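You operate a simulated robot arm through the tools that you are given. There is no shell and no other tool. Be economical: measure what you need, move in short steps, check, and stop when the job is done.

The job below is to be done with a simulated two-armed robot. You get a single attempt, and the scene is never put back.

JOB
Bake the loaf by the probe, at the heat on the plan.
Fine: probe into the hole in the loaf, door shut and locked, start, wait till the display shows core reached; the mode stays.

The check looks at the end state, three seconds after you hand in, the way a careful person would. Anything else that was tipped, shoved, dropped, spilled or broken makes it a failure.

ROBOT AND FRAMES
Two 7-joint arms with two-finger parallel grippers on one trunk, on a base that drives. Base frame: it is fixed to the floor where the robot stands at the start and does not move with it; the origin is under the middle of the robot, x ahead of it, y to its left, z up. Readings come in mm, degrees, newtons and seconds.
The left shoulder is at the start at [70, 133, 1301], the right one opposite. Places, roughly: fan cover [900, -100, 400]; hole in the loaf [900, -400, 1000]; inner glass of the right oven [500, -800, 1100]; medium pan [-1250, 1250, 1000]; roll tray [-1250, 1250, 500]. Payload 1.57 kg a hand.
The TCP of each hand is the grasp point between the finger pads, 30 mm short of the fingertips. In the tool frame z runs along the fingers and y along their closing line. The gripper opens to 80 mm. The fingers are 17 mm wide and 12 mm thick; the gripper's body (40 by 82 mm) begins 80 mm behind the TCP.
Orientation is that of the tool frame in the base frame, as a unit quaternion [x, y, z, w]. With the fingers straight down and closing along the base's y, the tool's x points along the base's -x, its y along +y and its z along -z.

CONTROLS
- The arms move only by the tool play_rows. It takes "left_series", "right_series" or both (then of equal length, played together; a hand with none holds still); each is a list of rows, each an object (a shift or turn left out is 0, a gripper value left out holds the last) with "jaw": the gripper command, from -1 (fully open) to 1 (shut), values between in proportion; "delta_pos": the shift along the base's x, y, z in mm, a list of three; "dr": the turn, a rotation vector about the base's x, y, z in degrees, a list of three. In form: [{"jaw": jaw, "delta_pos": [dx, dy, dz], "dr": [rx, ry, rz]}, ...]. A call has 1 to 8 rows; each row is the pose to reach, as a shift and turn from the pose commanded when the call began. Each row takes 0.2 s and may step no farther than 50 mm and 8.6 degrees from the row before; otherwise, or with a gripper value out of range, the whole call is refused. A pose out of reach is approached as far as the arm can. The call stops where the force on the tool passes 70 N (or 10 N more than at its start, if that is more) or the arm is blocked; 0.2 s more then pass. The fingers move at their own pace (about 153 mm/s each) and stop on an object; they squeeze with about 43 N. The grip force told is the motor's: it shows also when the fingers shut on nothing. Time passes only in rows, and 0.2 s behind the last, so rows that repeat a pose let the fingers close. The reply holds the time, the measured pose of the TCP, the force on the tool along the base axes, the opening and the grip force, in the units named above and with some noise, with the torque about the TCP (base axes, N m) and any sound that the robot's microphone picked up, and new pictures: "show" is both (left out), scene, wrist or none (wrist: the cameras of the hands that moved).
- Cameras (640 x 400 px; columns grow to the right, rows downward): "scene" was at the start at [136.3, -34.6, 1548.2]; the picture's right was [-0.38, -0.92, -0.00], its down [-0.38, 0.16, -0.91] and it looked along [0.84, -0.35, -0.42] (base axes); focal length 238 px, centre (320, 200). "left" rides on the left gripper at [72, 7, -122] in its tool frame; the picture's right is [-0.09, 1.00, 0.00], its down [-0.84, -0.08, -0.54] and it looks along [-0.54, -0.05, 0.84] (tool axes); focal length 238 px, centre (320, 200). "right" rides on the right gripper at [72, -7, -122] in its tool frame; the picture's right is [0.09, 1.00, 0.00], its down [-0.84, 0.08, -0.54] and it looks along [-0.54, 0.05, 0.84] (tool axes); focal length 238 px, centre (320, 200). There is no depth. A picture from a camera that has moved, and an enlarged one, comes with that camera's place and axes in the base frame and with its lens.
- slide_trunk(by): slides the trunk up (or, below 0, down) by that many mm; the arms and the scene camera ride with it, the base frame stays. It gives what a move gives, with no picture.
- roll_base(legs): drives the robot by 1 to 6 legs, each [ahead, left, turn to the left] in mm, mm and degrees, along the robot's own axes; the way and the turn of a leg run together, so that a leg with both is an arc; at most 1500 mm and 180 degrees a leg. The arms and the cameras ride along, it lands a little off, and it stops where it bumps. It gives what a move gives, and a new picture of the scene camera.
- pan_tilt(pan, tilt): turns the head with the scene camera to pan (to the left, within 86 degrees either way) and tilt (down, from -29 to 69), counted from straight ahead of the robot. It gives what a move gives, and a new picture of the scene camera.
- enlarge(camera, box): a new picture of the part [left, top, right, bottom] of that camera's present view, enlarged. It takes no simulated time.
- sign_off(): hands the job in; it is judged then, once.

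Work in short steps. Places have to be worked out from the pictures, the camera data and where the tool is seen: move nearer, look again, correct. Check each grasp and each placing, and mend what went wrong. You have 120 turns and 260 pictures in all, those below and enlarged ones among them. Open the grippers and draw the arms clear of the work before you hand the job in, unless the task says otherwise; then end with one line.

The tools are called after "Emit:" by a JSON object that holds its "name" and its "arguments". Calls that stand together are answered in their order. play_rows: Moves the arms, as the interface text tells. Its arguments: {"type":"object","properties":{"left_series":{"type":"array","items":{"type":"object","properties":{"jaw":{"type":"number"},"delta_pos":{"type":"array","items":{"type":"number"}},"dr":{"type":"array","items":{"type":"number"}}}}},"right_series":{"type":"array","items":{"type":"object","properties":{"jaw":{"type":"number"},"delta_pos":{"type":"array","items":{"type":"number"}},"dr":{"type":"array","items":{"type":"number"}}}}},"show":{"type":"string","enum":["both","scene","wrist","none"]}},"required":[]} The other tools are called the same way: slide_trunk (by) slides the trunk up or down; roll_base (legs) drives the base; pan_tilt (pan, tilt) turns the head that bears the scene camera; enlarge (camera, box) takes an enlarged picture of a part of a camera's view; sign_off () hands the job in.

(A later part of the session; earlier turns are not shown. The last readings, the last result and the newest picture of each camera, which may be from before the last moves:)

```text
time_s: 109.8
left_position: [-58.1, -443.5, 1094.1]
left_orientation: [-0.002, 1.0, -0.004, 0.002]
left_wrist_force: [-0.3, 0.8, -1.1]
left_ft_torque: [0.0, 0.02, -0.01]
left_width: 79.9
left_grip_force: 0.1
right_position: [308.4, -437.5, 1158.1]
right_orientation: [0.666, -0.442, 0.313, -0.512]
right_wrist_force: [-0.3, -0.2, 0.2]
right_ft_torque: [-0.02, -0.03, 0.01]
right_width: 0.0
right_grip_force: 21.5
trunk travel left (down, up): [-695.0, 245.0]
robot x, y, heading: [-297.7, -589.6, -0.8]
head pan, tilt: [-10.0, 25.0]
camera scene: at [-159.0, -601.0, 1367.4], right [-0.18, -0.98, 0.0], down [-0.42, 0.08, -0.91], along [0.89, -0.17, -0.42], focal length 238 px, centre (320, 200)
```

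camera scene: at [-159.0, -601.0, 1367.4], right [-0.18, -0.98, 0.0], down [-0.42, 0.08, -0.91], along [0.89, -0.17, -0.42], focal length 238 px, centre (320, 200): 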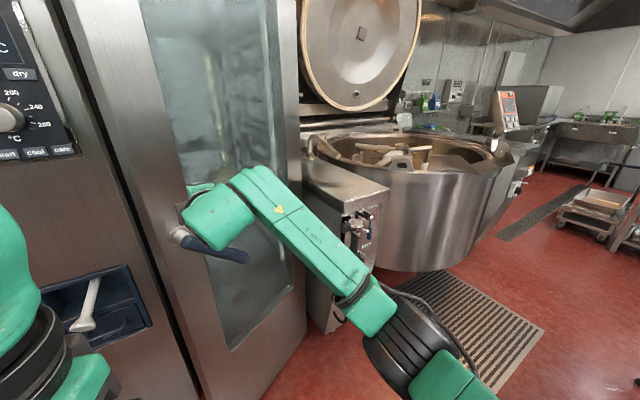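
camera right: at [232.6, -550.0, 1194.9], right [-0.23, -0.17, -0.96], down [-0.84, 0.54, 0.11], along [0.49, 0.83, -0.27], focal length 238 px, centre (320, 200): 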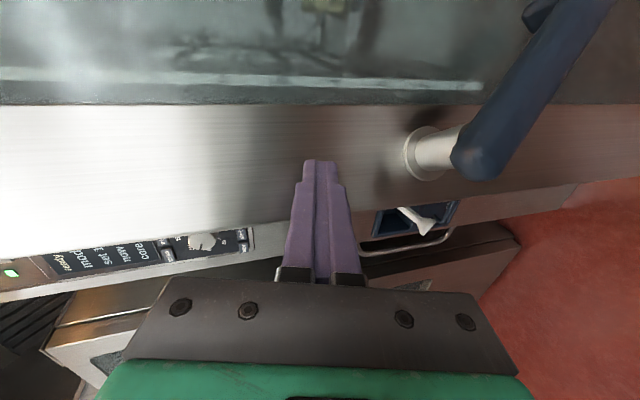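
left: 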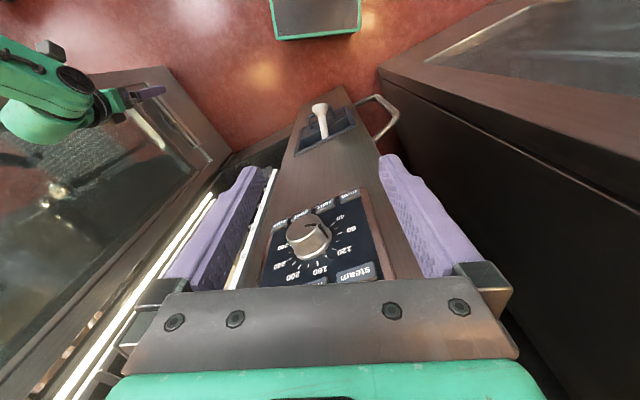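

Most of the way shut. I drive ahead and left so the hand keeps following the arc.

Emit:
{"name": "roll_base", "arguments": {"legs": [[25, 60, 0.4], [40, 50, 0.4]]}}

```text
time_s: 111.4
left_position: [3.7, -333.1, 1096.2]
left_orientation: [-0.008, 1.0, -0.003, 0.004]
left_wrist_force: [0.5, -0.8, 0.0]
left_ft_torque: [0.0, -0.04, -0.01]
left_width: 80.0
left_grip_force: 0.1
right_position: [369.1, -323.6, 1158.5]
right_orientation: [0.668, -0.437, 0.31, -0.517]
right_wrist_force: [0.4, 0.2, -0.7]
right_ft_torque: [0.0, -0.01, 0.03]
right_width: 0.2
right_grip_force: 21.2
trunk travel left (down, up): [-695.0, 245.0]
robot x, y, heading: [-233.5, -470.4, -0.1]
head pan, tilt: [-10.0, 25.0]
camera scene: at [-96.6, -492.8, 1367.9], right [-0.17, -0.99, 0.0], down [-0.41, 0.08, -0.91], along [0.89, -0.15, -0.42], focal length 238 px, centre (320, 200)
```

scene: 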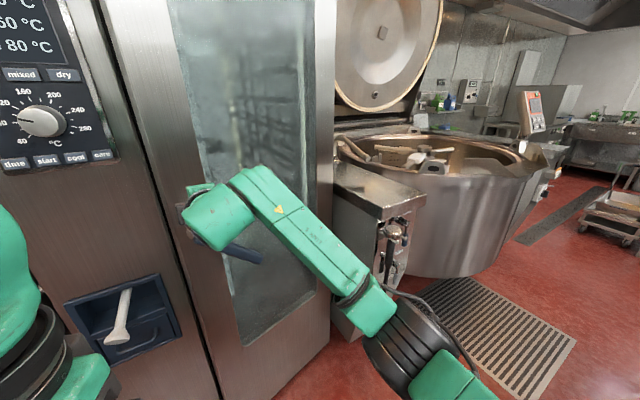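

Now the last part by arm, pressing it shut until it stops.

Emit:
{"name": "play_rows", "arguments": {"right_series": [{"delta_pos": [15, 15, 0]}, {"delta_pos": [35, 33, 0]}, {"delta_pos": [55, 48, 0]}, {"delta_pos": [75, 60, 0]}, {"delta_pos": [93, 68, 0]}, {"delta_pos": [111, 75, 0]}, {"delta_pos": [130, 83, 0]}], "show": "both"}}

```text
time_s: 113.0
left_position: [4.3, -329.4, 1095.1]
left_orientation: [-0.007, 1.0, -0.003, 0.003]
left_wrist_force: [0.6, -0.6, -0.1]
left_ft_torque: [-0.01, 0.01, 0.02]
left_width: 80.3
left_grip_force: 0.0
right_position: [441.8, -269.5, 1153.1]
right_orientation: [0.669, -0.438, 0.311, -0.514]
right_wrist_force: [0.0, -0.1, -0.1]
right_ft_torque: [-0.03, 0.0, 0.05]
right_width: 0.0
right_grip_force: 21.6
right hand out of reach, approached as far as the arm can: row 4, 5, 6, 7
trunk travel left (down, up): [-695.0, 245.0]
robot x, y, heading: [-238.5, -474.1, 0.2]
head pan, tilt: [-10.0, 25.0]
camera scene: at [-93.2, -488.7, 1367.5], right [-0.17, -0.99, 0.0], down [-0.42, 0.07, -0.91], along [0.89, -0.15, -0.42], focal length 238 px, centre (320, 200)
camera right: at [366.9, -384.5, 1190.8], right [-0.23, -0.17, -0.96], down [-0.84, 0.52, 0.11], along [0.49, 0.83, -0.26], focal length 238 px, centre (320, 200)
```

scene: 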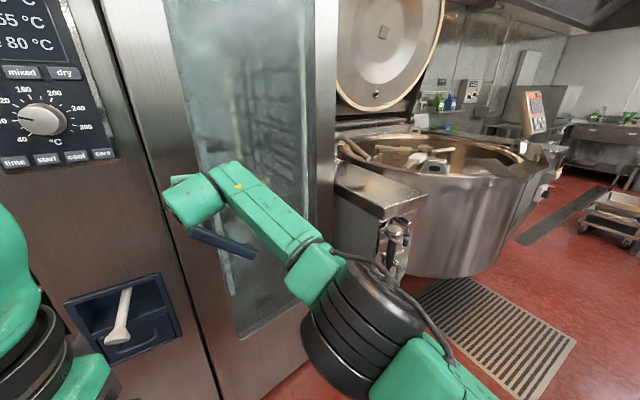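
right: 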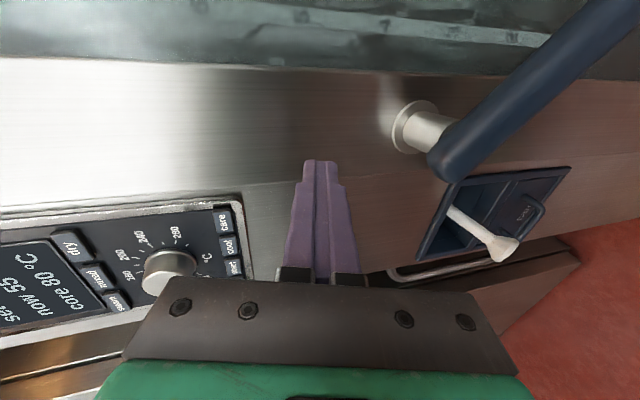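

Out of reach, but the display already shows a "core" line, so the probe is recognised. I drive a little nearer (hand pressing along).

Emit:
{"name": "roll_base", "arguments": {"legs": [[40, 20, 0]]}}

Emit:
{"name": "play_rows", "arguments": {"right_series": [{"delta_pos": [0, 0, 0]}, {"delta_pos": [15, 6, 0]}, {"delta_pos": [30, 12, 0]}, {"delta_pos": [45, 18, 0]}], "show": "both"}}

```text
time_s: 113.9
left_position: [42.7, -311.3, 1096.3]
left_orientation: [-0.008, 1.0, -0.003, 0.004]
left_wrist_force: [-0.5, -0.4, -0.3]
left_ft_torque: [-0.02, -0.03, 0.02]
left_width: 80.2
left_grip_force: 0.1
right_position: [478.2, -249.5, 1153.4]
right_orientation: [0.668, -0.437, 0.312, -0.515]
right_wrist_force: [-0.1, 0.0, 0.8]
right_ft_torque: [0.0, 0.03, 0.03]
right_width: 0.0
right_grip_force: 21.1
trunk travel left (down, up): [-695.0, 245.0]
robot x, y, heading: [-194.3, -453.1, 0.2]
head pan, tilt: [-10.0, 25.0]
camera scene: at [-56.7, -469.7, 1367.8], right [-0.17, -0.99, 0.0], down [-0.41, 0.07, -0.91], along [0.89, -0.15, -0.42], focal length 238 px, centre (320, 200)
```

scene: 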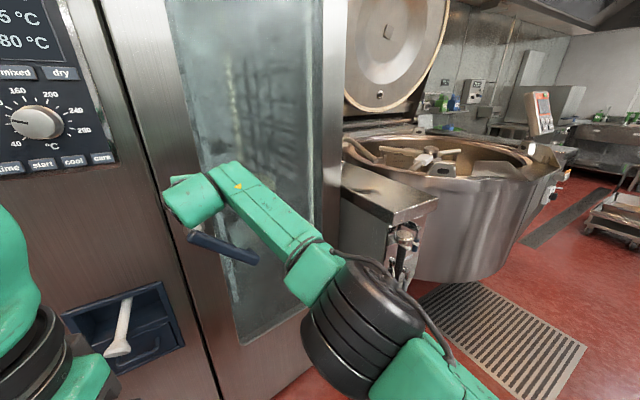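

```text
time_s: 114.9
left_position: [44.5, -309.7, 1095.7]
left_orientation: [-0.008, 1.0, -0.004, 0.002]
left_wrist_force: [0.0, 0.3, 0.1]
left_ft_torque: [0.02, -0.01, -0.01]
left_width: 80.0
left_grip_force: 0.0
right_position: [483.3, -252.1, 1151.4]
right_orientation: [0.668, -0.438, 0.31, -0.515]
right_wrist_force: [-0.1, 0.1, -0.3]
right_ft_torque: [0.0, 0.02, 0.03]
right_width: 0.1
right_grip_force: 20.8
right hand out of reach, approached as far as the arm can: row 2, 3, 4
trunk travel left (down, up): [-695.0, 245.0]
robot x, y, heading: [-198.1, -450.3, 0.4]
head pan, tilt: [-10.0, 25.0]
camera scene: at [-54.3, -468.9, 1367.5], right [-0.17, -0.99, 0.0], down [-0.42, 0.07, -0.91], along [0.89, -0.15, -0.42], focal length 238 px, centre (320, 200)
camera right: at [409.1, -367.7, 1189.3], right [-0.23, -0.17, -0.96], down [-0.84, 0.52, 0.11], along [0.49, 0.83, -0.26], focal length 238 px, centre (320, 200)
```

scene: 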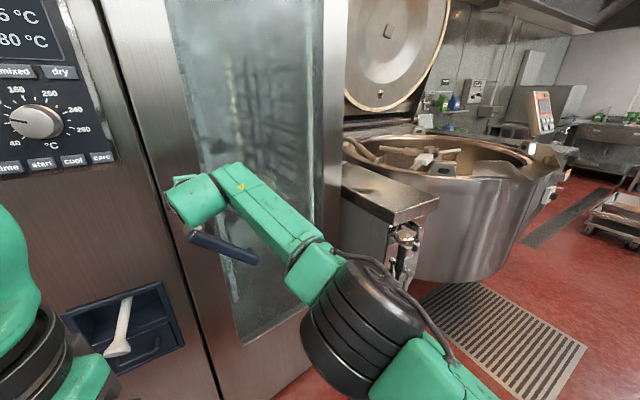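
right: 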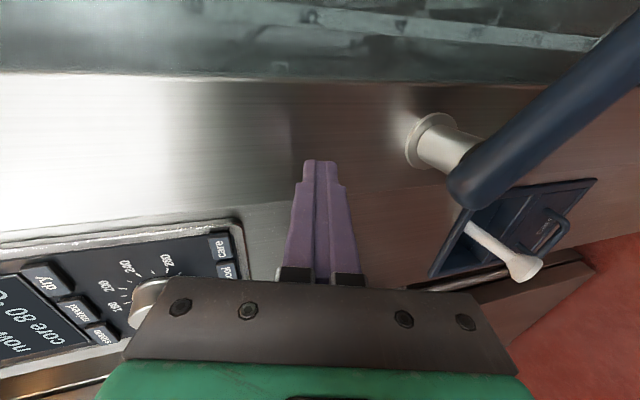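

I re-centre the base: pull the hand off, drive ahead-left, and then press the door home.

Emit:
{"name": "play_rows", "arguments": {"right_series": [{"delta_pos": [-25, -15, 0]}, {"delta_pos": [-50, -50, 0]}, {"delta_pos": [-60, -95, 0]}, {"delta_pos": [-70, -130, 0]}], "show": "none"}}

Emit:
{"name": "roll_base", "arguments": {"legs": [[50, 160, 0]]}}

Emit:
{"name": "play_rows", "arguments": {"right_series": [{"delta_pos": [20, 8, 0]}, {"delta_pos": [40, 16, 0]}, {"delta_pos": [55, 22, 0]}, {"delta_pos": [70, 28, 0]}, {"delta_pos": [85, 34, 0]}, {"delta_pos": [100, 40, 0]}, {"delta_pos": [115, 46, 0]}, {"delta_pos": [130, 52, 0]}], "show": "both"}}

```text
time_s: 115.9
left_position: [43.7, -311.0, 1095.3]
left_orientation: [-0.008, 1.0, -0.003, 0.002]
left_wrist_force: [-0.5, 0.2, -0.3]
left_ft_torque: [0.01, -0.02, -0.01]
left_width: 80.1
left_grip_force: 0.2
right_position: [411.4, -384.0, 1150.5]
right_orientation: [0.668, -0.438, 0.311, -0.514]
right_wrist_force: [0.5, 0.5, -0.3]
right_ft_torque: [0.0, 0.0, -0.02]
right_width: 0.0
right_grip_force: 21.4
trunk travel left (down, up): [-695.0, 245.0]
robot x, y, heading: [-194.2, -454.7, -0.1]
head pan, tilt: [-10.0, 25.0]
```

```text
time_s: 117.3
left_position: [95.3, -153.4, 1096.1]
left_orientation: [-0.008, 1.0, -0.004, 0.003]
left_wrist_force: [0.2, -0.1, 0.1]
left_ft_torque: [0.02, 0.0, 0.01]
left_width: 80.3
left_grip_force: 0.1
right_position: [460.8, -225.4, 1151.6]
right_orientation: [0.668, -0.438, 0.311, -0.515]
right_wrist_force: [-0.9, 0.1, 0.2]
right_ft_torque: [0.01, -0.03, 0.02]
right_width: 0.0
right_grip_force: 21.4
trunk travel left (down, up): [-695.0, 245.0]
robot x, y, heading: [-142.6, -293.7, 0.2]
head pan, tilt: [-10.0, 25.0]
camera scene: at [-4.4, -311.6, 1367.5], right [-0.17, -0.99, 0.0], down [-0.42, 0.07, -0.91], along [0.89, -0.15, -0.42], focal length 238 px, centre (320, 200)
```

scene: 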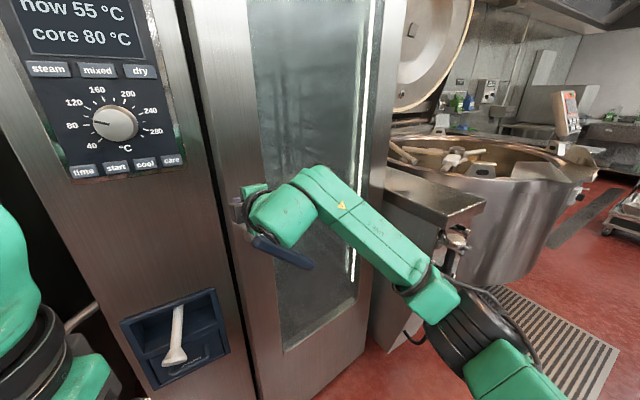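

```text
time_s: 118.9
left_position: [75.8, -160.4, 1100.4]
left_orientation: [-0.006, 1.0, -0.001, 0.01]
left_wrist_force: [-1.1, -1.0, -0.6]
left_ft_torque: [0.01, -0.02, 0.02]
left_width: 80.1
left_grip_force: 0.1
right_position: [548.4, -187.6, 1151.0]
right_orientation: [0.672, -0.442, 0.306, -0.509]
right_wrist_force: [-54.0, -21.2, -0.3]
right_ft_torque: [-0.01, -0.04, -0.32]
right_width: 0.0
right_grip_force: 21.2
trunk travel left (down, up): [-695.0, 245.0]
robot x, y, heading: [-150.7, -299.2, -0.1]
head pan, tilt: [-10.0, 25.0]
stopped in row 7 (right hand): the force on the tool passed its limit at 82 N (the readings are from after the stop); the commanded pose is now the measured one
camera scene: at [-26.6, -320.4, 1369.7], right [-0.17, -0.98, -0.01], down [-0.4, 0.08, -0.91], along [0.9, -0.16, -0.41], focal length 238 px, centre (320, 200)
camera right: at [473.3, -304.3, 1191.8], right [-0.24, -0.17, -0.95], down [-0.84, 0.53, 0.12], along [0.48, 0.83, -0.27], focal length 238 px, centre (320, 200)
```

scene: 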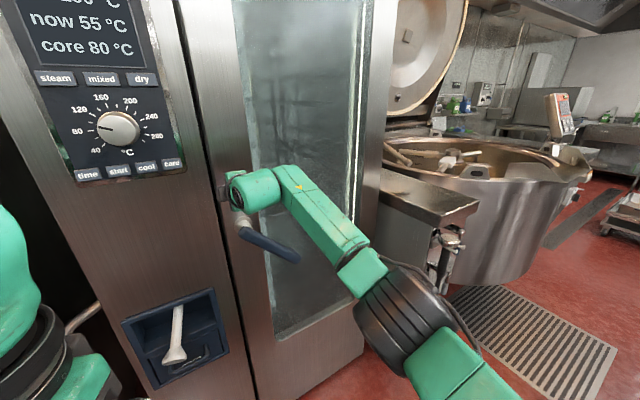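
right: 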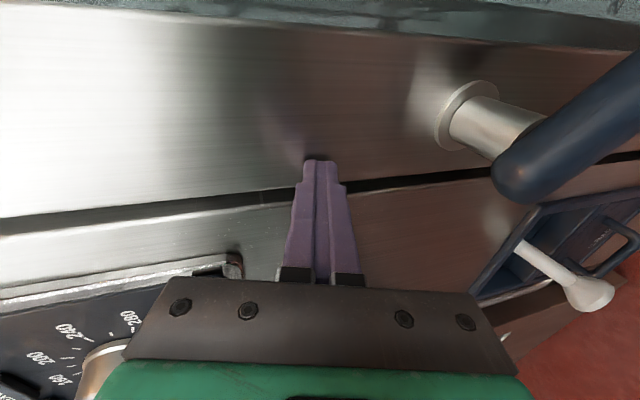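

The door is home. I ease off, zoom on the handle, and compare with the left oven's closed handle.

Emit:
{"name": "play_rows", "arguments": {"right_series": [{"delta_pos": [-30, -12, 0]}, {"delta_pos": [-65, -30, 10]}, {"delta_pos": [-100, -55, 20]}], "show": "none"}}

Emit:
{"name": "enlarge", "arguments": {"camera": "scene", "box": [170, 120, 330, 300]}}

Emit:
{"name": "pan_tilt", "arguments": {"pan": 60, "tilt": 25}}

```text
time_s: 119.7
left_position: [93.5, -152.3, 1095.1]
left_orientation: [-0.006, 1.0, -0.004, 0.003]
left_wrist_force: [0.4, 0.3, 0.3]
left_ft_torque: [0.0, -0.02, -0.01]
left_width: 80.3
left_grip_force: 0.1
right_position: [466.3, -236.3, 1160.1]
right_orientation: [0.676, -0.446, 0.303, -0.502]
right_wrist_force: [0.1, 0.0, 0.0]
right_ft_torque: [0.03, 0.01, 0.01]
right_width: 0.0
right_grip_force: 21.2
trunk travel left (down, up): [-695.0, 245.0]
robot x, y, heading: [-149.7, -293.2, -0.1]
head pan, tilt: [-10.0, 25.0]
```

```text
2.22 times, centred on (250, 210) of scene
camera zoom: at [-5.0, -311.5, 1367.4], right [-0.17, -0.98, 0.0], down [-0.42, 0.07, -0.91], along [0.89, -0.16, -0.42], focal length 528 px, centre (476, 178)
```

zoom: 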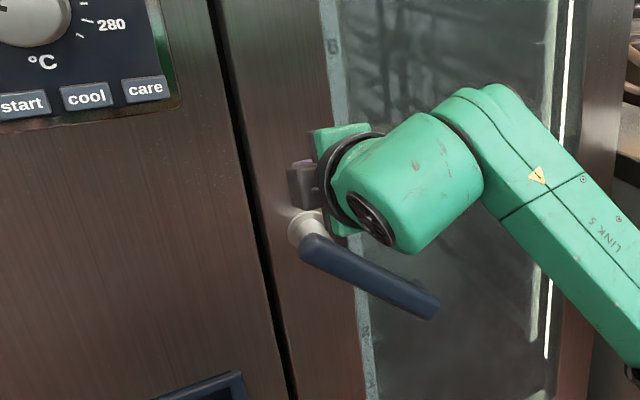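

```text
time_s: 121.1
left_position: [94.5, -152.6, 1095.5]
left_orientation: [-0.007, 1.0, -0.003, 0.002]
left_wrist_force: [0.0, -0.6, 0.9]
left_ft_torque: [0.04, 0.0, 0.0]
left_width: 79.9
left_grip_force: 0.0
right_position: [467.9, -234.8, 1159.5]
right_orientation: [0.676, -0.445, 0.303, -0.503]
right_wrist_force: [1.1, -0.5, -0.3]
right_ft_torque: [0.04, 0.0, -0.02]
right_width: 0.4
right_grip_force: 21.5
trunk travel left (down, up): [-695.0, 245.0]
robot x, y, heading: [-147.0, -299.4, 0.2]
head pan, tilt: [60.0, 25.0]
camera scene: at [-50.1, -215.1, 1367.4], right [0.87, -0.5, 0.0], down [-0.21, -0.37, -0.91], along [0.45, 0.79, -0.42], focal length 238 px, centre (320, 200)
```

scene: 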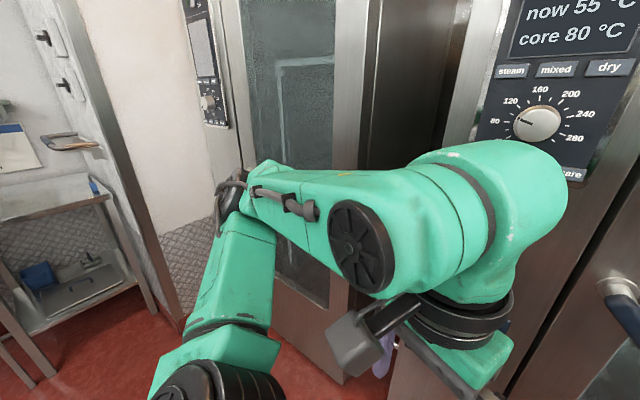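

The lever points about 45° down towards the hinge; locked should be straight down (as on the left oven). Lever root ≈ (515,-222,1057), tip ≈ (567,-352,902). I bring the fist to its right-hand side: first arm, then base ahead.

Emit:
{"name": "play_rows", "arguments": {"right_series": [{"delta_pos": [-20, -40, -20]}, {"delta_pos": [-40, -80, -40]}, {"delta_pos": [-50, -115, -75]}, {"delta_pos": [-50, -150, -110]}, {"delta_pos": [-45, -175, -150]}, {"delta_pos": [-40, -185, -190]}], "show": "none"}}

Emit:
{"name": "pan_tilt", "arguments": {"pan": -20, "tilt": 35}}

Emit:
{"name": "roll_base", "arguments": {"legs": [[90, 0, 0]]}}

```text
refused: row 3 steps farther than a row can; nothing moved
```

```text
time_s: 122.6
left_position: [93.4, -152.6, 1095.9]
left_orientation: [-0.007, 1.0, -0.004, 0.002]
left_wrist_force: [0.0, -0.7, 0.7]
left_ft_torque: [-0.01, 0.02, -0.02]
left_width: 79.9
left_grip_force: 0.1
right_position: [468.4, -235.1, 1159.7]
right_orientation: [0.676, -0.444, 0.303, -0.503]
right_wrist_force: [0.1, -0.5, -0.8]
right_ft_torque: [-0.02, 0.0, -0.02]
right_width: 0.0
right_grip_force: 21.5
trunk travel left (down, up): [-695.0, 245.0]
robot x, y, heading: [-145.4, -295.8, 0.0]
head pan, tilt: [-20.0, 35.0]
camera scene: at [-13.2, -324.8, 1351.7], right [-0.34, -0.94, 0.0], down [-0.54, 0.2, -0.82], along [0.77, -0.28, -0.57], focal length 238 px, centre (320, 200)
```

scene: 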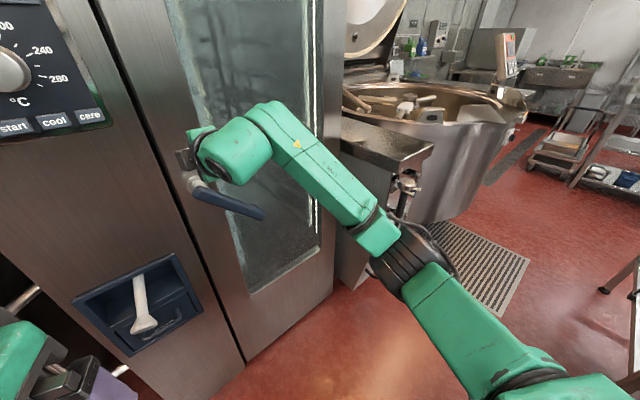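

```text
time_s: 123.7
left_position: [184.0, -151.4, 1094.9]
left_orientation: [-0.006, 1.0, -0.004, 0.003]
left_wrist_force: [0.5, 0.2, -0.2]
left_ft_torque: [0.03, -0.01, 0.0]
left_width: 80.4
left_grip_force: 0.1
right_position: [556.5, -235.4, 1159.6]
right_orientation: [0.677, -0.444, 0.303, -0.503]
right_wrist_force: [-0.1, 0.4, 0.1]
right_ft_torque: [0.01, -0.06, 0.0]
right_width: 0.0
right_grip_force: 21.2
trunk travel left (down, up): [-695.0, 245.0]
robot x, y, heading: [-57.4, -299.7, 0.2]
head pan, tilt: [-20.0, 35.0]
camera scene: at [76.8, -324.2, 1351.7], right [-0.34, -0.94, 0.0], down [-0.54, 0.2, -0.82], along [0.77, -0.28, -0.57], focal length 238 px, centre (320, 200)
```

scene: 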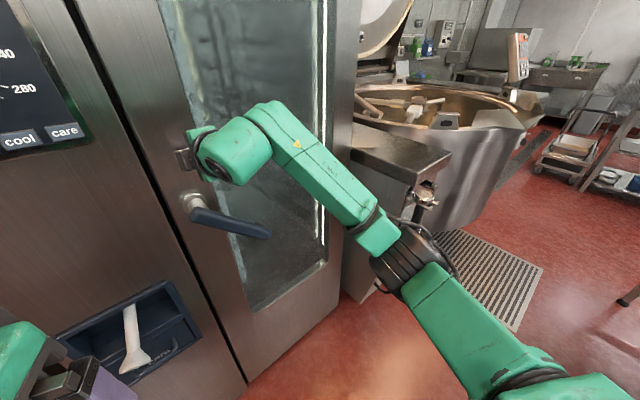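

The first move was refused but the drive ended short of contact. I zoom on the lever from here for a second triangulation.

Emit:
{"name": "enlarge", "arguments": {"camera": "scene", "box": [160, 170, 288, 250]}}

Emit:
{"name": "play_rows", "arguments": {"right_series": [{"delta_pos": [-25, -35, -15]}, {"delta_pos": [-40, -70, -30]}, {"delta_pos": [-40, -105, -55]}, {"delta_pos": [-35, -135, -90]}, {"delta_pos": [-20, -155, -130]}, {"delta_pos": [-5, -170, -170]}, {"delta_pos": [10, -170, -200]}], "show": "both"}}

```text
5.00 times, centred on (224, 210) of scene
camera zoom: at [76.8, -324.2, 1351.7], right [-0.34, -0.94, 0.0], down [-0.54, 0.2, -0.82], along [0.77, -0.28, -0.57], focal length 1188 px, centre (800, 150)
```

zoom: 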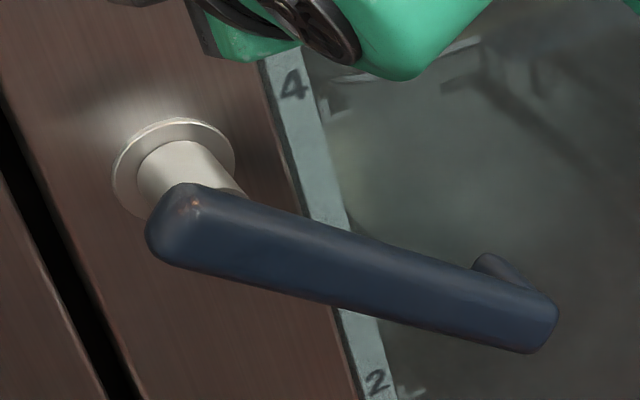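

```text
time_s: 125.3
left_position: [184.1, -151.6, 1096.0]
left_orientation: [-0.007, 1.0, -0.004, 0.003]
left_wrist_force: [0.5, 0.9, 0.1]
left_ft_torque: [0.01, 0.01, 0.01]
left_width: 80.0
left_grip_force: 0.1
right_position: [567.8, -405.8, 958.8]
right_orientation: [0.676, -0.445, 0.303, -0.503]
right_wrist_force: [0.0, 0.3, -0.7]
right_ft_torque: [0.01, 0.0, 0.03]
right_width: 0.0
right_grip_force: 21.3
trunk travel left (down, up): [-695.0, 245.0]
robot x, y, heading: [-59.0, -294.6, -0.1]
head pan, tilt: [-20.0, 35.0]
camera scene: at [77.0, -324.4, 1351.6], right [-0.34, -0.94, 0.0], down [-0.54, 0.2, -0.82], along [0.77, -0.28, -0.57], focal length 238 px, centre (320, 200)
camera right: at [494.0, -520.1, 1000.2], right [-0.26, -0.18, -0.95], down [-0.84, 0.53, 0.12], along [0.48, 0.83, -0.29], focal length 238 px, centre (320, 200)
```

scene: 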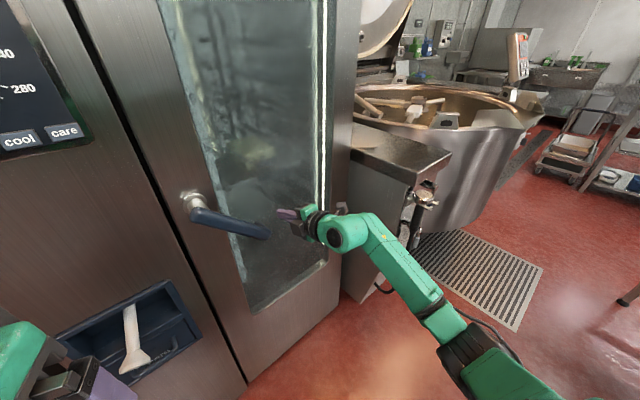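
right: 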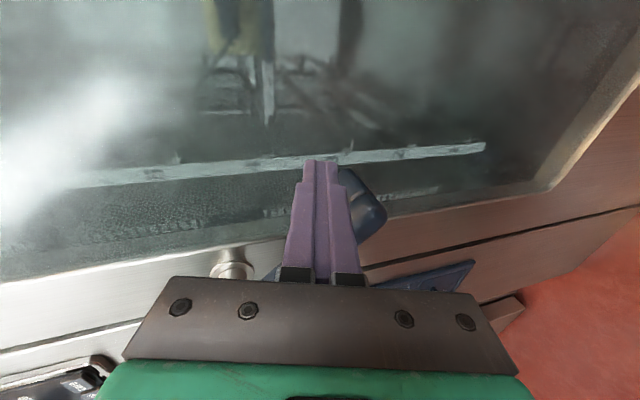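

Lever root (515,-220,1053), tip (574,-348,898), 48° below horizontal; my fist is on its upper right. I reach in 25 mm and sweep the lever round to vertical.

Emit:
{"name": "play_rows", "arguments": {"right_series": [{"delta_pos": [23, 9, 0]}, {"delta_pos": [10, 42, 0]}, {"delta_pos": [-2, 72, -1]}, {"delta_pos": [-11, 95, -25]}, {"delta_pos": [-18, 112, -37]}, {"delta_pos": [-25, 129, -46]}, {"delta_pos": [-32, 148, -53]}, {"delta_pos": [-39, 166, -57]}], "show": "both"}}

```text
time_s: 127.2
left_position: [183.9, -152.5, 1095.3]
left_orientation: [-0.007, 1.0, -0.004, 0.003]
left_wrist_force: [0.2, 0.2, 0.2]
left_ft_torque: [0.01, 0.02, 0.01]
left_width: 79.9
left_grip_force: 0.0
right_position: [538.6, -307.4, 863.1]
right_orientation: [0.712, -0.422, 0.357, -0.434]
right_wrist_force: [-1.0, -0.6, -0.3]
right_ft_torque: [0.01, -0.02, 0.02]
right_width: 0.0
right_grip_force: 21.1
trunk travel left (down, up): [-695.0, 245.0]
robot x, y, heading: [-56.4, -296.8, 0.3]
head pan, tilt: [-20.0, 35.0]
stopped in row 8 (right hand): the arm was blocked; the commanded pose is now the measured one
camera scene: at [76.9, -326.5, 1351.6], right [-0.34, -0.94, 0.0], down [-0.54, 0.2, -0.82], along [0.77, -0.28, -0.57], focal length 238 px, centre (320, 200)
camera right: at [460.5, -410.4, 924.7], right [-0.25, -0.35, -0.9], down [-0.82, 0.57, 0.01], along [0.51, 0.74, -0.43], focal length 238 px, centre (320, 200)
```

scene: 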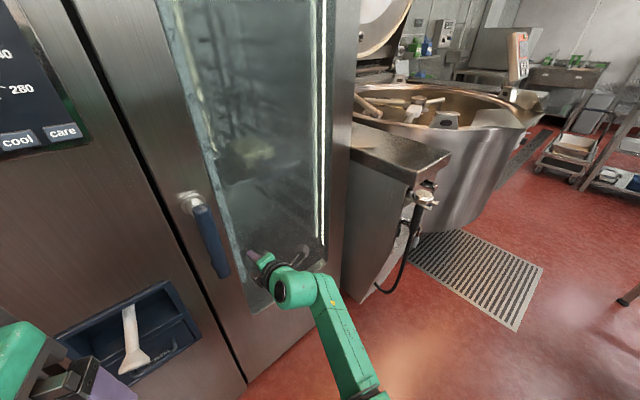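
right: 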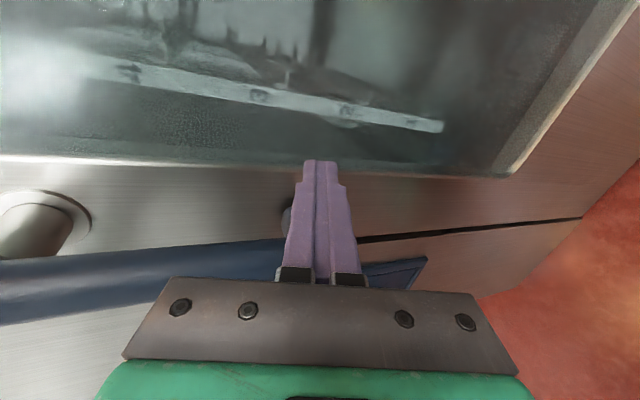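

The lever now hangs vertical. I back the hand off and check the lever and the display.

Emit:
{"name": "play_rows", "arguments": {"right_series": [{"delta_pos": [-15, -20, 0]}, {"delta_pos": [-45, -40, 10]}, {"delta_pos": [-85, -55, 30]}, {"delta_pos": [-120, -70, 60]}], "show": "none"}}

Emit:
{"name": "enlarge", "arguments": {"camera": "scene", "box": [160, 170, 288, 290]}}

Emit:
{"name": "pan_tilt", "arguments": {"pan": 25, "tilt": 10}}

```text
time_s: 128.2
left_position: [181.7, -153.0, 1095.0]
left_orientation: [-0.007, 1.0, -0.004, 0.003]
left_wrist_force: [0.5, -0.2, 0.2]
left_ft_torque: [0.03, 0.01, 0.04]
left_width: 80.1
left_grip_force: 0.0
right_position: [417.2, -377.7, 926.1]
right_orientation: [0.711, -0.421, 0.356, -0.436]
right_wrist_force: [-0.1, -0.5, -0.1]
right_ft_torque: [0.02, -0.01, 0.01]
right_width: 0.1
right_grip_force: 21.1
trunk travel left (down, up): [-695.0, 245.0]
robot x, y, heading: [-56.1, -295.0, 0.1]
head pan, tilt: [-20.0, 35.0]
```

```text
3.33 times, centred on (224, 230) of scene
camera zoom: at [75.0, -325.2, 1351.8], right [-0.34, -0.94, 0.0], down [-0.54, 0.2, -0.82], along [0.77, -0.28, -0.57], focal length 792 px, centre (640, 100)
```

zoom: 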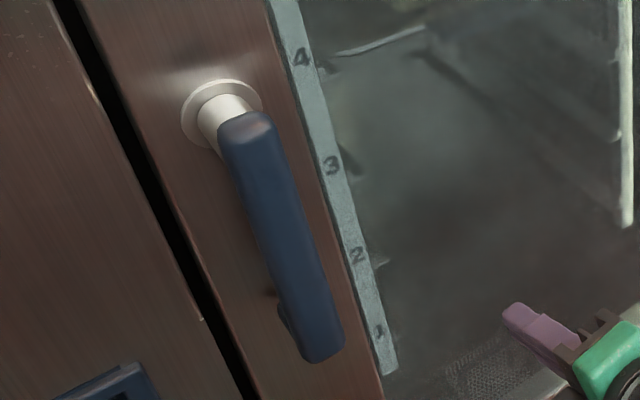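

```text
time_s: 129.3
left_position: [182.8, -152.5, 1094.8]
left_orientation: [-0.007, 1.0, -0.004, 0.002]
left_wrist_force: [-0.1, -0.2, 0.5]
left_ft_torque: [-0.02, 0.01, -0.02]
left_width: 80.0
left_grip_force: 0.0
right_position: [418.9, -375.7, 925.1]
right_orientation: [0.711, -0.421, 0.356, -0.435]
right_wrist_force: [0.1, -1.0, 1.0]
right_ft_torque: [-0.01, 0.02, 0.03]
right_width: 0.0
right_grip_force: 21.0
trunk travel left (down, up): [-695.0, 245.0]
robot x, y, heading: [-56.5, -293.1, 0.0]
head pan, tilt: [25.0, 10.0]
camera scene: at [77.7, -255.4, 1391.8], right [0.42, -0.91, 0.0], down [-0.16, -0.07, -0.98], along [0.89, 0.42, -0.17], focal length 238 px, centre (320, 200)
```

scene: 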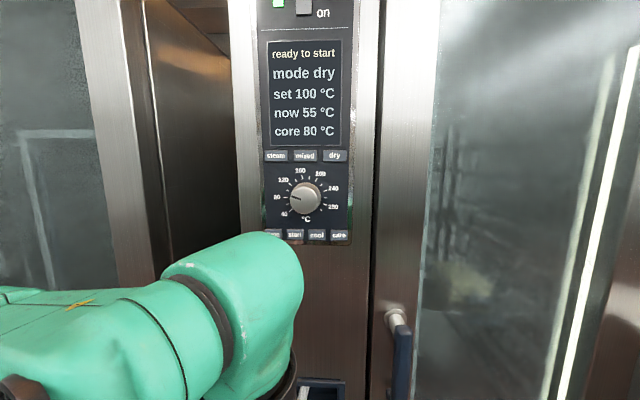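

The door is shut with the lever vertical; the display: ready to start, dry, set 100, core 80. Next the knob. I zoom on it.

Emit:
{"name": "enlarge", "arguments": {"camera": "scene", "box": [256, 150, 356, 245]}}

```text
4.21 times, centred on (306, 198) of scene
camera zoom: at [77.7, -255.4, 1391.8], right [0.42, -0.91, 0.0], down [-0.16, -0.07, -0.98], along [0.89, 0.42, -0.17], focal length 1001 px, centre (379, 210)
```

zoom: 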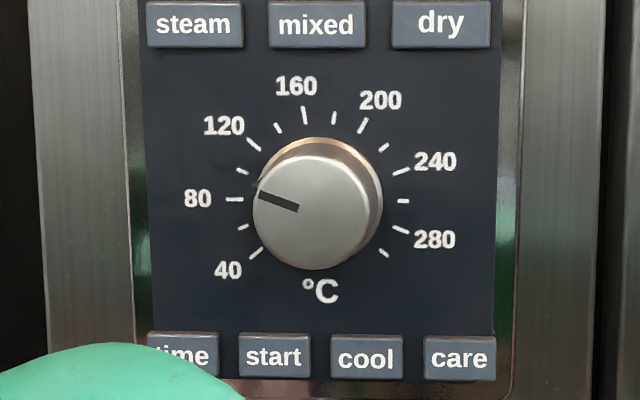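

Panel geometry: 20 °C per ~20° of turn, so the knob must go about 120° clockwise; knob face centre ≈ (491,-25,1310), ~57 mm wide. I raise the trunk, back up 100 mm and pitch the left hand forward.

Emit:
{"name": "roll_base", "arguments": {"legs": [[-100, 0, 0]]}}

Emit:
{"name": "slide_trunk", "arguments": {"by": 150}}

Emit:
{"name": "play_rows", "arguments": {"left_series": [{"delta_pos": [30, 5, 5], "dr": [0, -8.2, 0]}, {"delta_pos": [60, 10, 10], "dr": [0, -16.4, 0]}, {"delta_pos": [90, 15, 20], "dr": [0, -24.6, 0]}, {"delta_pos": [120, 20, 30], "dr": [0, -32.8, 0]}, {"delta_pos": [150, 25, 40], "dr": [0, -41, 0]}, {"delta_pos": [180, 30, 50], "dr": [0, -49.2, 0]}, {"delta_pos": [210, 35, 55], "dr": [0, -57.4, 0]}, {"delta_pos": [230, 40, 60], "dr": [0, -65.6, 0]}], "show": "none"}}

```text
time_s: 130.5
left_position: [85.0, -150.8, 1094.6]
left_orientation: [-0.007, 1.0, -0.004, 0.003]
left_wrist_force: [-0.4, -0.4, 0.1]
left_ft_torque: [0.04, 0.02, -0.02]
left_width: 80.0
left_grip_force: 0.1
right_position: [319.8, -376.5, 924.8]
right_orientation: [0.711, -0.422, 0.356, -0.435]
right_wrist_force: [0.1, 0.0, 0.6]
right_ft_torque: [0.01, -0.02, 0.0]
right_width: 0.0
right_grip_force: 21.4
trunk travel left (down, up): [-695.0, 245.0]
robot x, y, heading: [-158.5, -295.6, 0.3]
head pan, tilt: [25.0, 10.0]
camera scene: at [-20.4, -255.4, 1391.7], right [0.42, -0.91, 0.0], down [-0.16, -0.07, -0.98], along [0.89, 0.42, -0.17], focal length 238 px, centre (320, 200)
```

scene: 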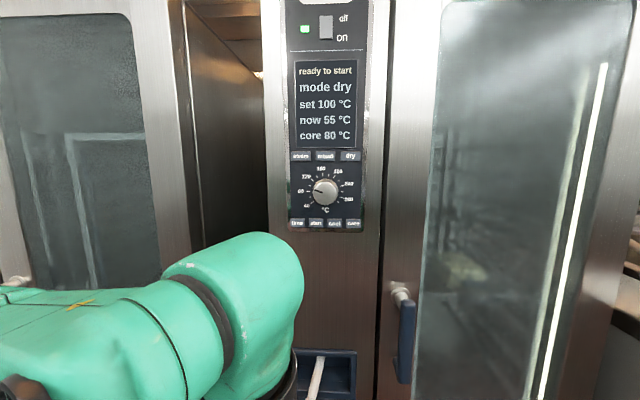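

```text
time_s: 132.2
left_position: [84.4, -151.5, 1244.5]
left_orientation: [-0.007, 1.0, -0.005, 0.002]
left_wrist_force: [0.1, 0.0, 0.6]
left_ft_torque: [-0.03, -0.01, 0.02]
left_width: 80.1
left_grip_force: 0.1
right_position: [319.5, -376.3, 1075.0]
right_orientation: [0.712, -0.421, 0.356, -0.435]
right_wrist_force: [-0.4, 0.0, 0.5]
right_ft_torque: [-0.01, -0.01, 0.01]
right_width: 0.0
right_grip_force: 21.4
trunk travel left (down, up): [-845.0, 95.0]
robot x, y, heading: [-154.1, -297.0, 0.1]
head pan, tilt: [25.0, 10.0]
```

```text
time_s: 134.0
left_position: [269.9, -125.7, 1307.3]
left_orientation: [-0.004, 0.919, -0.007, 0.395]
left_wrist_force: [-0.3, 0.4, 0.3]
left_ft_torque: [-0.01, -0.03, -0.01]
left_width: 79.8
left_grip_force: 0.1
left hand out of reach, approached as far as the arm can: row 2, 3, 4, 5, 6, 7, 8
right_position: [319.4, -376.6, 1075.4]
right_orientation: [0.711, -0.421, 0.356, -0.436]
right_wrist_force: [0.5, -0.4, 0.0]
right_ft_torque: [-0.01, -0.05, 0.0]
right_width: 0.2
right_grip_force: 21.4
trunk travel left (down, up): [-845.0, 95.0]
robot x, y, heading: [-157.0, -295.6, 0.1]
head pan, tilt: [25.0, 10.0]
```

Forward pitch is under way. I finish the turn: level, yaw 22° to face the panel, rolled -30°, at the pre-grasp point before the knob.

Emit:
{"name": "play_rows", "arguments": {"left_series": [{"delta_pos": [18, 10, 1], "dr": [-4.11, -4.89, 4.59]}, {"delta_pos": [36, 20, 2], "dr": [-8.22, -9.78, 9.18]}, {"delta_pos": [54, 30, 3], "dr": [-12.3, -14.7, 13.8]}, {"delta_pos": [72, 40, 4], "dr": [-16.4, -19.6, 18.4]}, {"delta_pos": [90, 50, 5], "dr": [-20.5, -24.4, 23.0]}, {"delta_pos": [106, 58, 6], "dr": [-24.7, -29.3, 27.6]}], "show": "both"}}

```text
time_s: 135.4
left_position: [380.6, -66.5, 1310.5]
left_orientation: [-0.304, 0.74, -0.106, 0.591]
left_wrist_force: [0.8, 0.3, -0.7]
left_ft_torque: [-0.03, -0.03, -0.01]
left_width: 80.0
left_grip_force: 0.1
left hand out of reach, approached as far as the arm can: row 1, 2, 3
right_position: [324.7, -375.0, 1073.1]
right_orientation: [0.713, -0.422, 0.355, -0.433]
right_wrist_force: [0.9, -0.2, 0.2]
right_ft_torque: [-0.01, -0.01, -0.02]
right_width: 0.2
right_grip_force: 21.3
trunk travel left (down, up): [-845.0, 95.0]
robot x, y, heading: [-156.1, -295.7, 0.4]
head pan, tilt: [25.0, 10.0]
camera scene: at [-13.4, -254.2, 1541.1], right [0.42, -0.91, 0.0], down [-0.16, -0.07, -0.98], along [0.89, 0.42, -0.18], focal length 238 px, centre (320, 200)
camera left: at [256.3, -127.8, 1281.9], right [-0.31, 0.84, -0.44], down [-0.38, 0.31, 0.87], along [0.87, 0.44, 0.23], focal length 238 px, centre (320, 200)
```

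scene: 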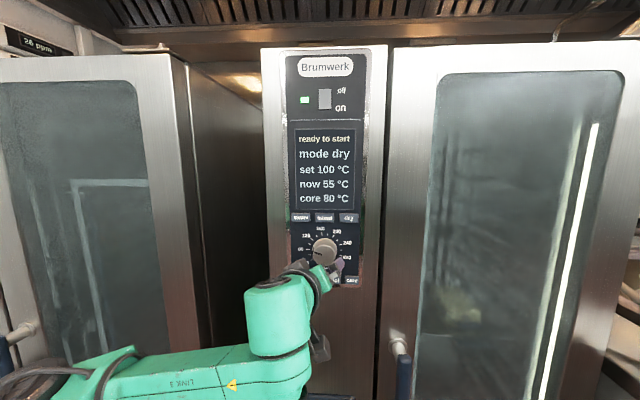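
left: 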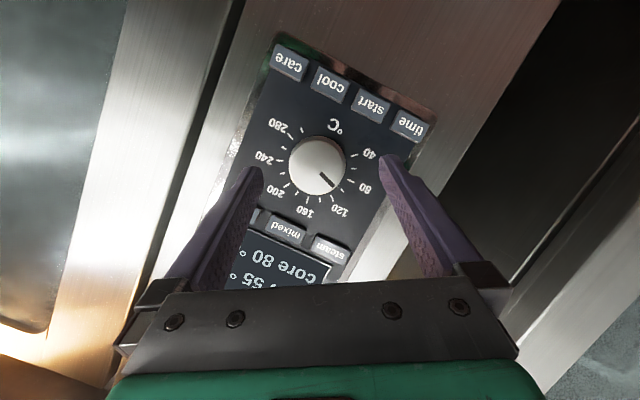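

The tool is still pitched 16° and yawed 12°; I correct to face the panel squarely and move to the pre-grasp point.

Emit:
{"name": "play_rows", "arguments": {"left_series": [{"delta_pos": [15, 5, 0], "dr": [2.4, -4.9, 3.15]}, {"delta_pos": [30, 9, 0], "dr": [4.8, -9.9, 6.3]}, {"delta_pos": [42, 12, 0], "dr": [7.15, -14.8, 9.45]}], "show": "wrist"}}

```text
time_s: 136.2
left_position: [416.5, -55.5, 1313.3]
left_orientation: [-0.307, 0.636, -0.051, 0.707]
left_wrist_force: [0.2, 0.3, 0.4]
left_ft_torque: [0.0, 0.01, -0.01]
left_width: 80.3
left_grip_force: 0.1
right_position: [319.4, -375.3, 1074.1]
right_orientation: [0.711, -0.421, 0.356, -0.436]
right_wrist_force: [0.3, 0.4, -0.2]
right_ft_torque: [0.01, 0.01, 0.02]
right_width: 0.0
right_grip_force: 22.0
trunk travel left (down, up): [-845.0, 95.0]
robot x, y, heading: [-154.5, -295.0, -0.1]
head pan, tilt: [25.0, 10.0]
camera left: at [315.3, -129.0, 1246.0], right [-0.34, 0.85, -0.41], down [-0.63, 0.12, 0.76], along [0.7, 0.52, 0.5], focal length 238 px, centre (320, 200)
```

left: 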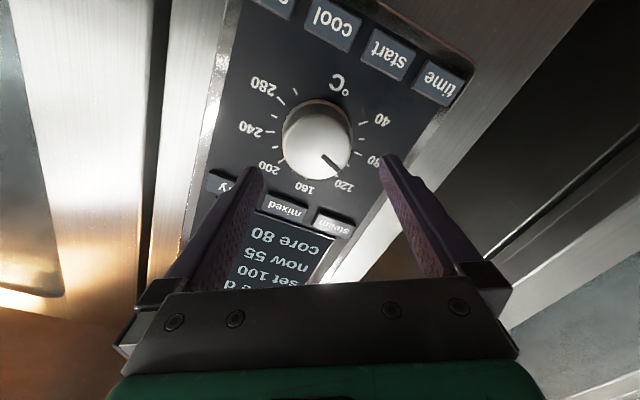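

Squarely facing the knob. I advance 52 mm along the axis and check.

Emit:
{"name": "play_rows", "arguments": {"left_series": [{"delta_pos": [18, 7, -1]}, {"delta_pos": [35, 14, -2]}, {"delta_pos": [48.5, 19.5, -3]}], "show": "wrist"}}

Emit:
{"name": "enlarge", "arguments": {"camera": "scene", "box": [270, 200, 390, 300]}}

```text
time_s: 137.0
left_position: [464.9, -36.8, 1308.9]
left_orientation: [-0.308, 0.636, -0.049, 0.706]
left_wrist_force: [0.6, -0.3, -0.2]
left_ft_torque: [-0.02, 0.0, 0.0]
left_width: 79.9
left_grip_force: 0.0
right_position: [318.8, -374.7, 1074.9]
right_orientation: [0.711, -0.422, 0.356, -0.435]
right_wrist_force: [1.1, 0.1, -0.1]
right_ft_torque: [0.01, -0.02, -0.04]
right_width: 0.3
right_grip_force: 21.6
trunk travel left (down, up): [-845.0, 95.0]
robot x, y, heading: [-154.9, -296.9, 0.3]
head pan, tilt: [25.0, 10.0]
camera left: at [363.9, -110.1, 1241.2], right [-0.34, 0.85, -0.41], down [-0.63, 0.12, 0.76], along [0.7, 0.52, 0.49], focal length 238 px, centre (320, 200)
```

left: 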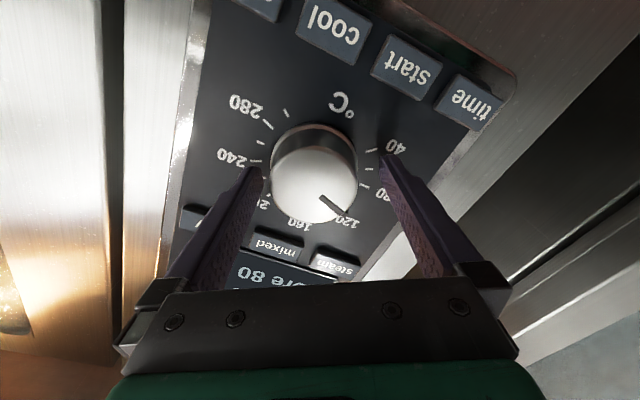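

```text
4.00 times, centred on (330, 250) of scene
camera zoom: at [-20.6, -255.5, 1541.8], right [0.42, -0.91, 0.0], down [-0.16, -0.07, -0.98], along [0.89, 0.42, -0.17], focal length 950 px, centre (280, 0)
```

zoom: 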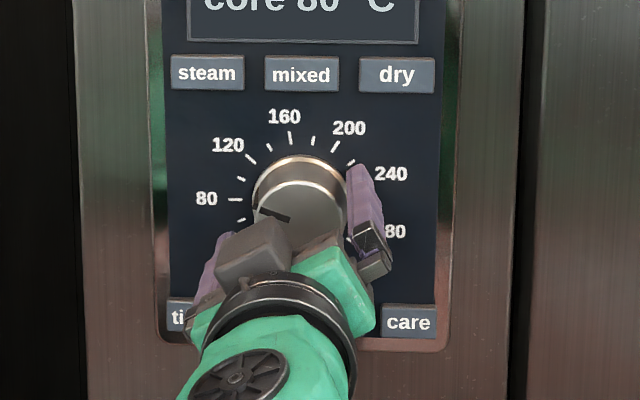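

Fingers straddle the knob, but the overlap is uncertain. I go 12 mm further, watching for panel contact.

Emit:
{"name": "play_rows", "arguments": {"left_series": [{"delta_pos": [3.7, 1.5, 0]}, {"delta_pos": [7.4, 3, 0]}, {"delta_pos": [11.1, 4.5, 0]}], "show": "wrist"}}

Emit:
{"name": "enlarge", "arguments": {"camera": "left", "box": [220, 90, 440, 230]}}

```text
time_s: 137.8
left_position: [472.5, -33.8, 1308.2]
left_orientation: [-0.308, 0.636, -0.05, 0.705]
left_wrist_force: [-13.6, -5.7, -7.7]
left_ft_torque: [-0.61, 0.38, 0.44]
left_width: 80.1
left_grip_force: 0.1
right_position: [316.8, -377.5, 1076.8]
right_orientation: [0.71, -0.421, 0.357, -0.437]
right_wrist_force: [0.3, 0.4, 0.7]
right_ft_torque: [-0.01, 0.02, -0.01]
right_width: 0.2
right_grip_force: 21.7
trunk travel left (down, up): [-845.0, 95.0]
robot x, y, heading: [-156.1, -293.3, 0.0]
head pan, tilt: [25.0, 10.0]
camera left: at [371.4, -107.3, 1242.6], right [-0.34, 0.85, -0.41], down [-0.63, 0.12, 0.76], along [0.7, 0.52, 0.49], focal length 238 px, centre (320, 200)
```

left: 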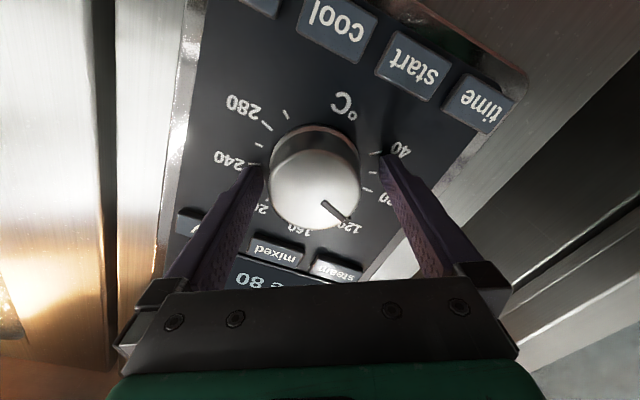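

```text
2.86 times, centred on (330, 160) of left
camera zoom: at [371.4, -107.3, 1242.6], right [-0.34, 0.85, -0.41], down [-0.63, 0.12, 0.76], along [0.7, 0.52, 0.49], focal length 681 px, centre (291, 314)
```

zoom: 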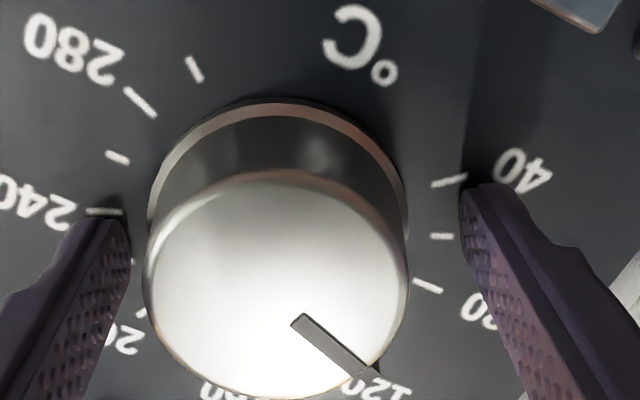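

The fingertips just touch the panel, well centred on the knob. I back off a few mm and close on the knob.

Emit:
{"name": "play_rows", "arguments": {"left_series": [{"delta_pos": [-7, -2.8, 0]}, {"jaw": 1, "delta_pos": [-7, -2.8, 0]}, {"jaw": 1, "delta_pos": [-7, -2.8, 0]}, {"jaw": 1, "delta_pos": [-7, -2.8, 0]}], "show": "wrist"}}

```text
time_s: 138.8
left_position: [474.0, -37.3, 1309.7]
left_orientation: [-0.306, 0.636, -0.05, 0.707]
left_wrist_force: [16.1, -1.2, 18.2]
left_ft_torque: [0.06, -0.15, -0.19]
left_width: 61.0
left_grip_force: 44.9
right_position: [322.3, -376.7, 1074.2]
right_orientation: [0.711, -0.422, 0.355, -0.436]
right_wrist_force: [0.0, 0.9, 1.0]
right_ft_torque: [-0.01, -0.01, 0.03]
right_width: 0.0
right_grip_force: 21.6
trunk travel left (down, up): [-845.0, 95.0]
robot x, y, heading: [-155.7, -295.3, -0.2]
head pan, tilt: [25.0, 10.0]
camera left: at [371.9, -110.4, 1242.7], right [-0.34, 0.85, -0.41], down [-0.63, 0.12, 0.76], along [0.7, 0.52, 0.5], focal length 238 px, centre (320, 200)
```

left: 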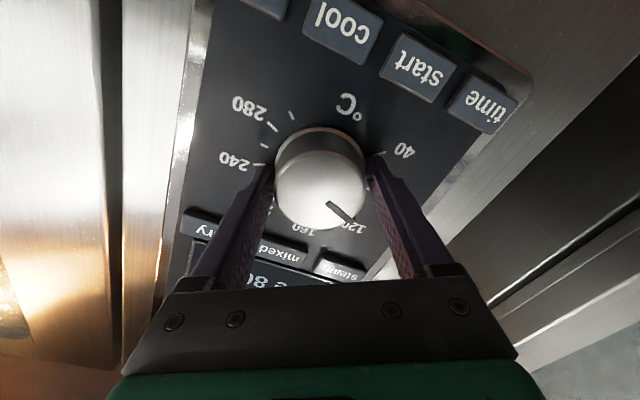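

Knob gripped (61 mm). I turn it clockwise, first 56°.

Emit:
{"name": "play_rows", "arguments": {"left_series": [{"dr": [7.42, 3.0, 0]}, {"dr": [14.83, 6.0, 0]}, {"dr": [22.25, 9.0, 0]}, {"dr": [29.66, 12.0, 0]}, {"dr": [37.1, 15.0, 0]}, {"dr": [44.5, 18.0, 0]}, {"dr": [51.9, 21.0, 0]}], "show": "both"}}

Emit:
{"name": "enlarge", "arguments": {"camera": "scene", "box": [270, 120, 390, 280]}}

```text
time_s: 140.4
left_position: [471.8, -36.0, 1309.3]
left_orientation: [0.028, 0.708, 0.289, 0.644]
left_wrist_force: [13.3, -0.2, 15.7]
left_ft_torque: [0.31, -0.76, -0.62]
left_width: 61.0
left_grip_force: 45.2
right_position: [320.8, -376.4, 1074.2]
right_orientation: [0.711, -0.421, 0.355, -0.437]
right_wrist_force: [0.0, 0.3, 0.2]
right_ft_torque: [0.0, 0.02, 0.01]
right_width: 0.1
right_grip_force: 21.3
trunk travel left (down, up): [-845.0, 95.0]
robot x, y, heading: [-161.1, -294.2, 0.1]
head pan, tilt: [25.0, 10.0]
camera scene: at [-18.8, -257.4, 1541.7], right [0.42, -0.91, 0.0], down [-0.16, -0.07, -0.98], along [0.89, 0.42, -0.17], focal length 238 px, centre (320, 200)
camera left: at [344.8, -47.5, 1246.8], right [-0.31, 0.79, 0.53], down [-0.34, -0.61, 0.72], along [0.89, 0.05, 0.46], focal length 238 px, centre (320, 200)
```

scene: 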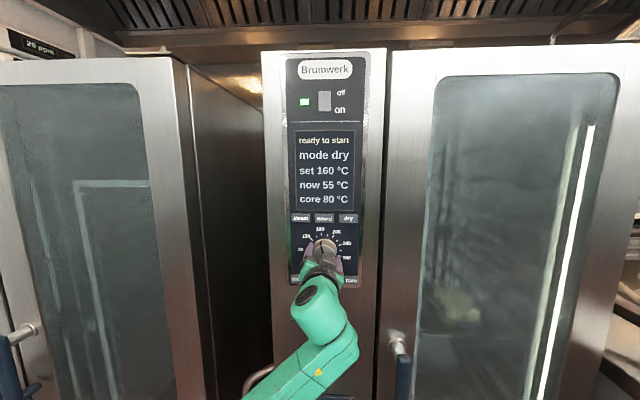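
left: 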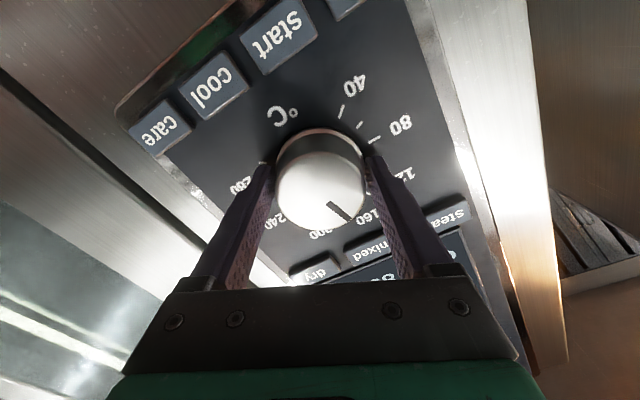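

```text
2.50 times, centred on (330, 200) of scene
camera zoom: at [-18.8, -257.4, 1541.7], right [0.42, -0.91, 0.0], down [-0.16, -0.07, -0.98], along [0.89, 0.42, -0.17], focal length 594 px, centre (295, 200)
```

zoom: 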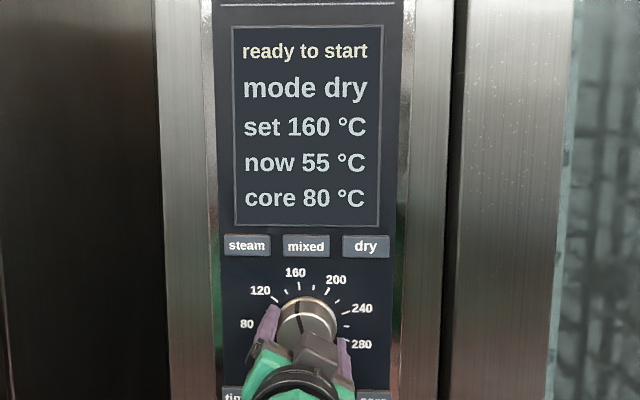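

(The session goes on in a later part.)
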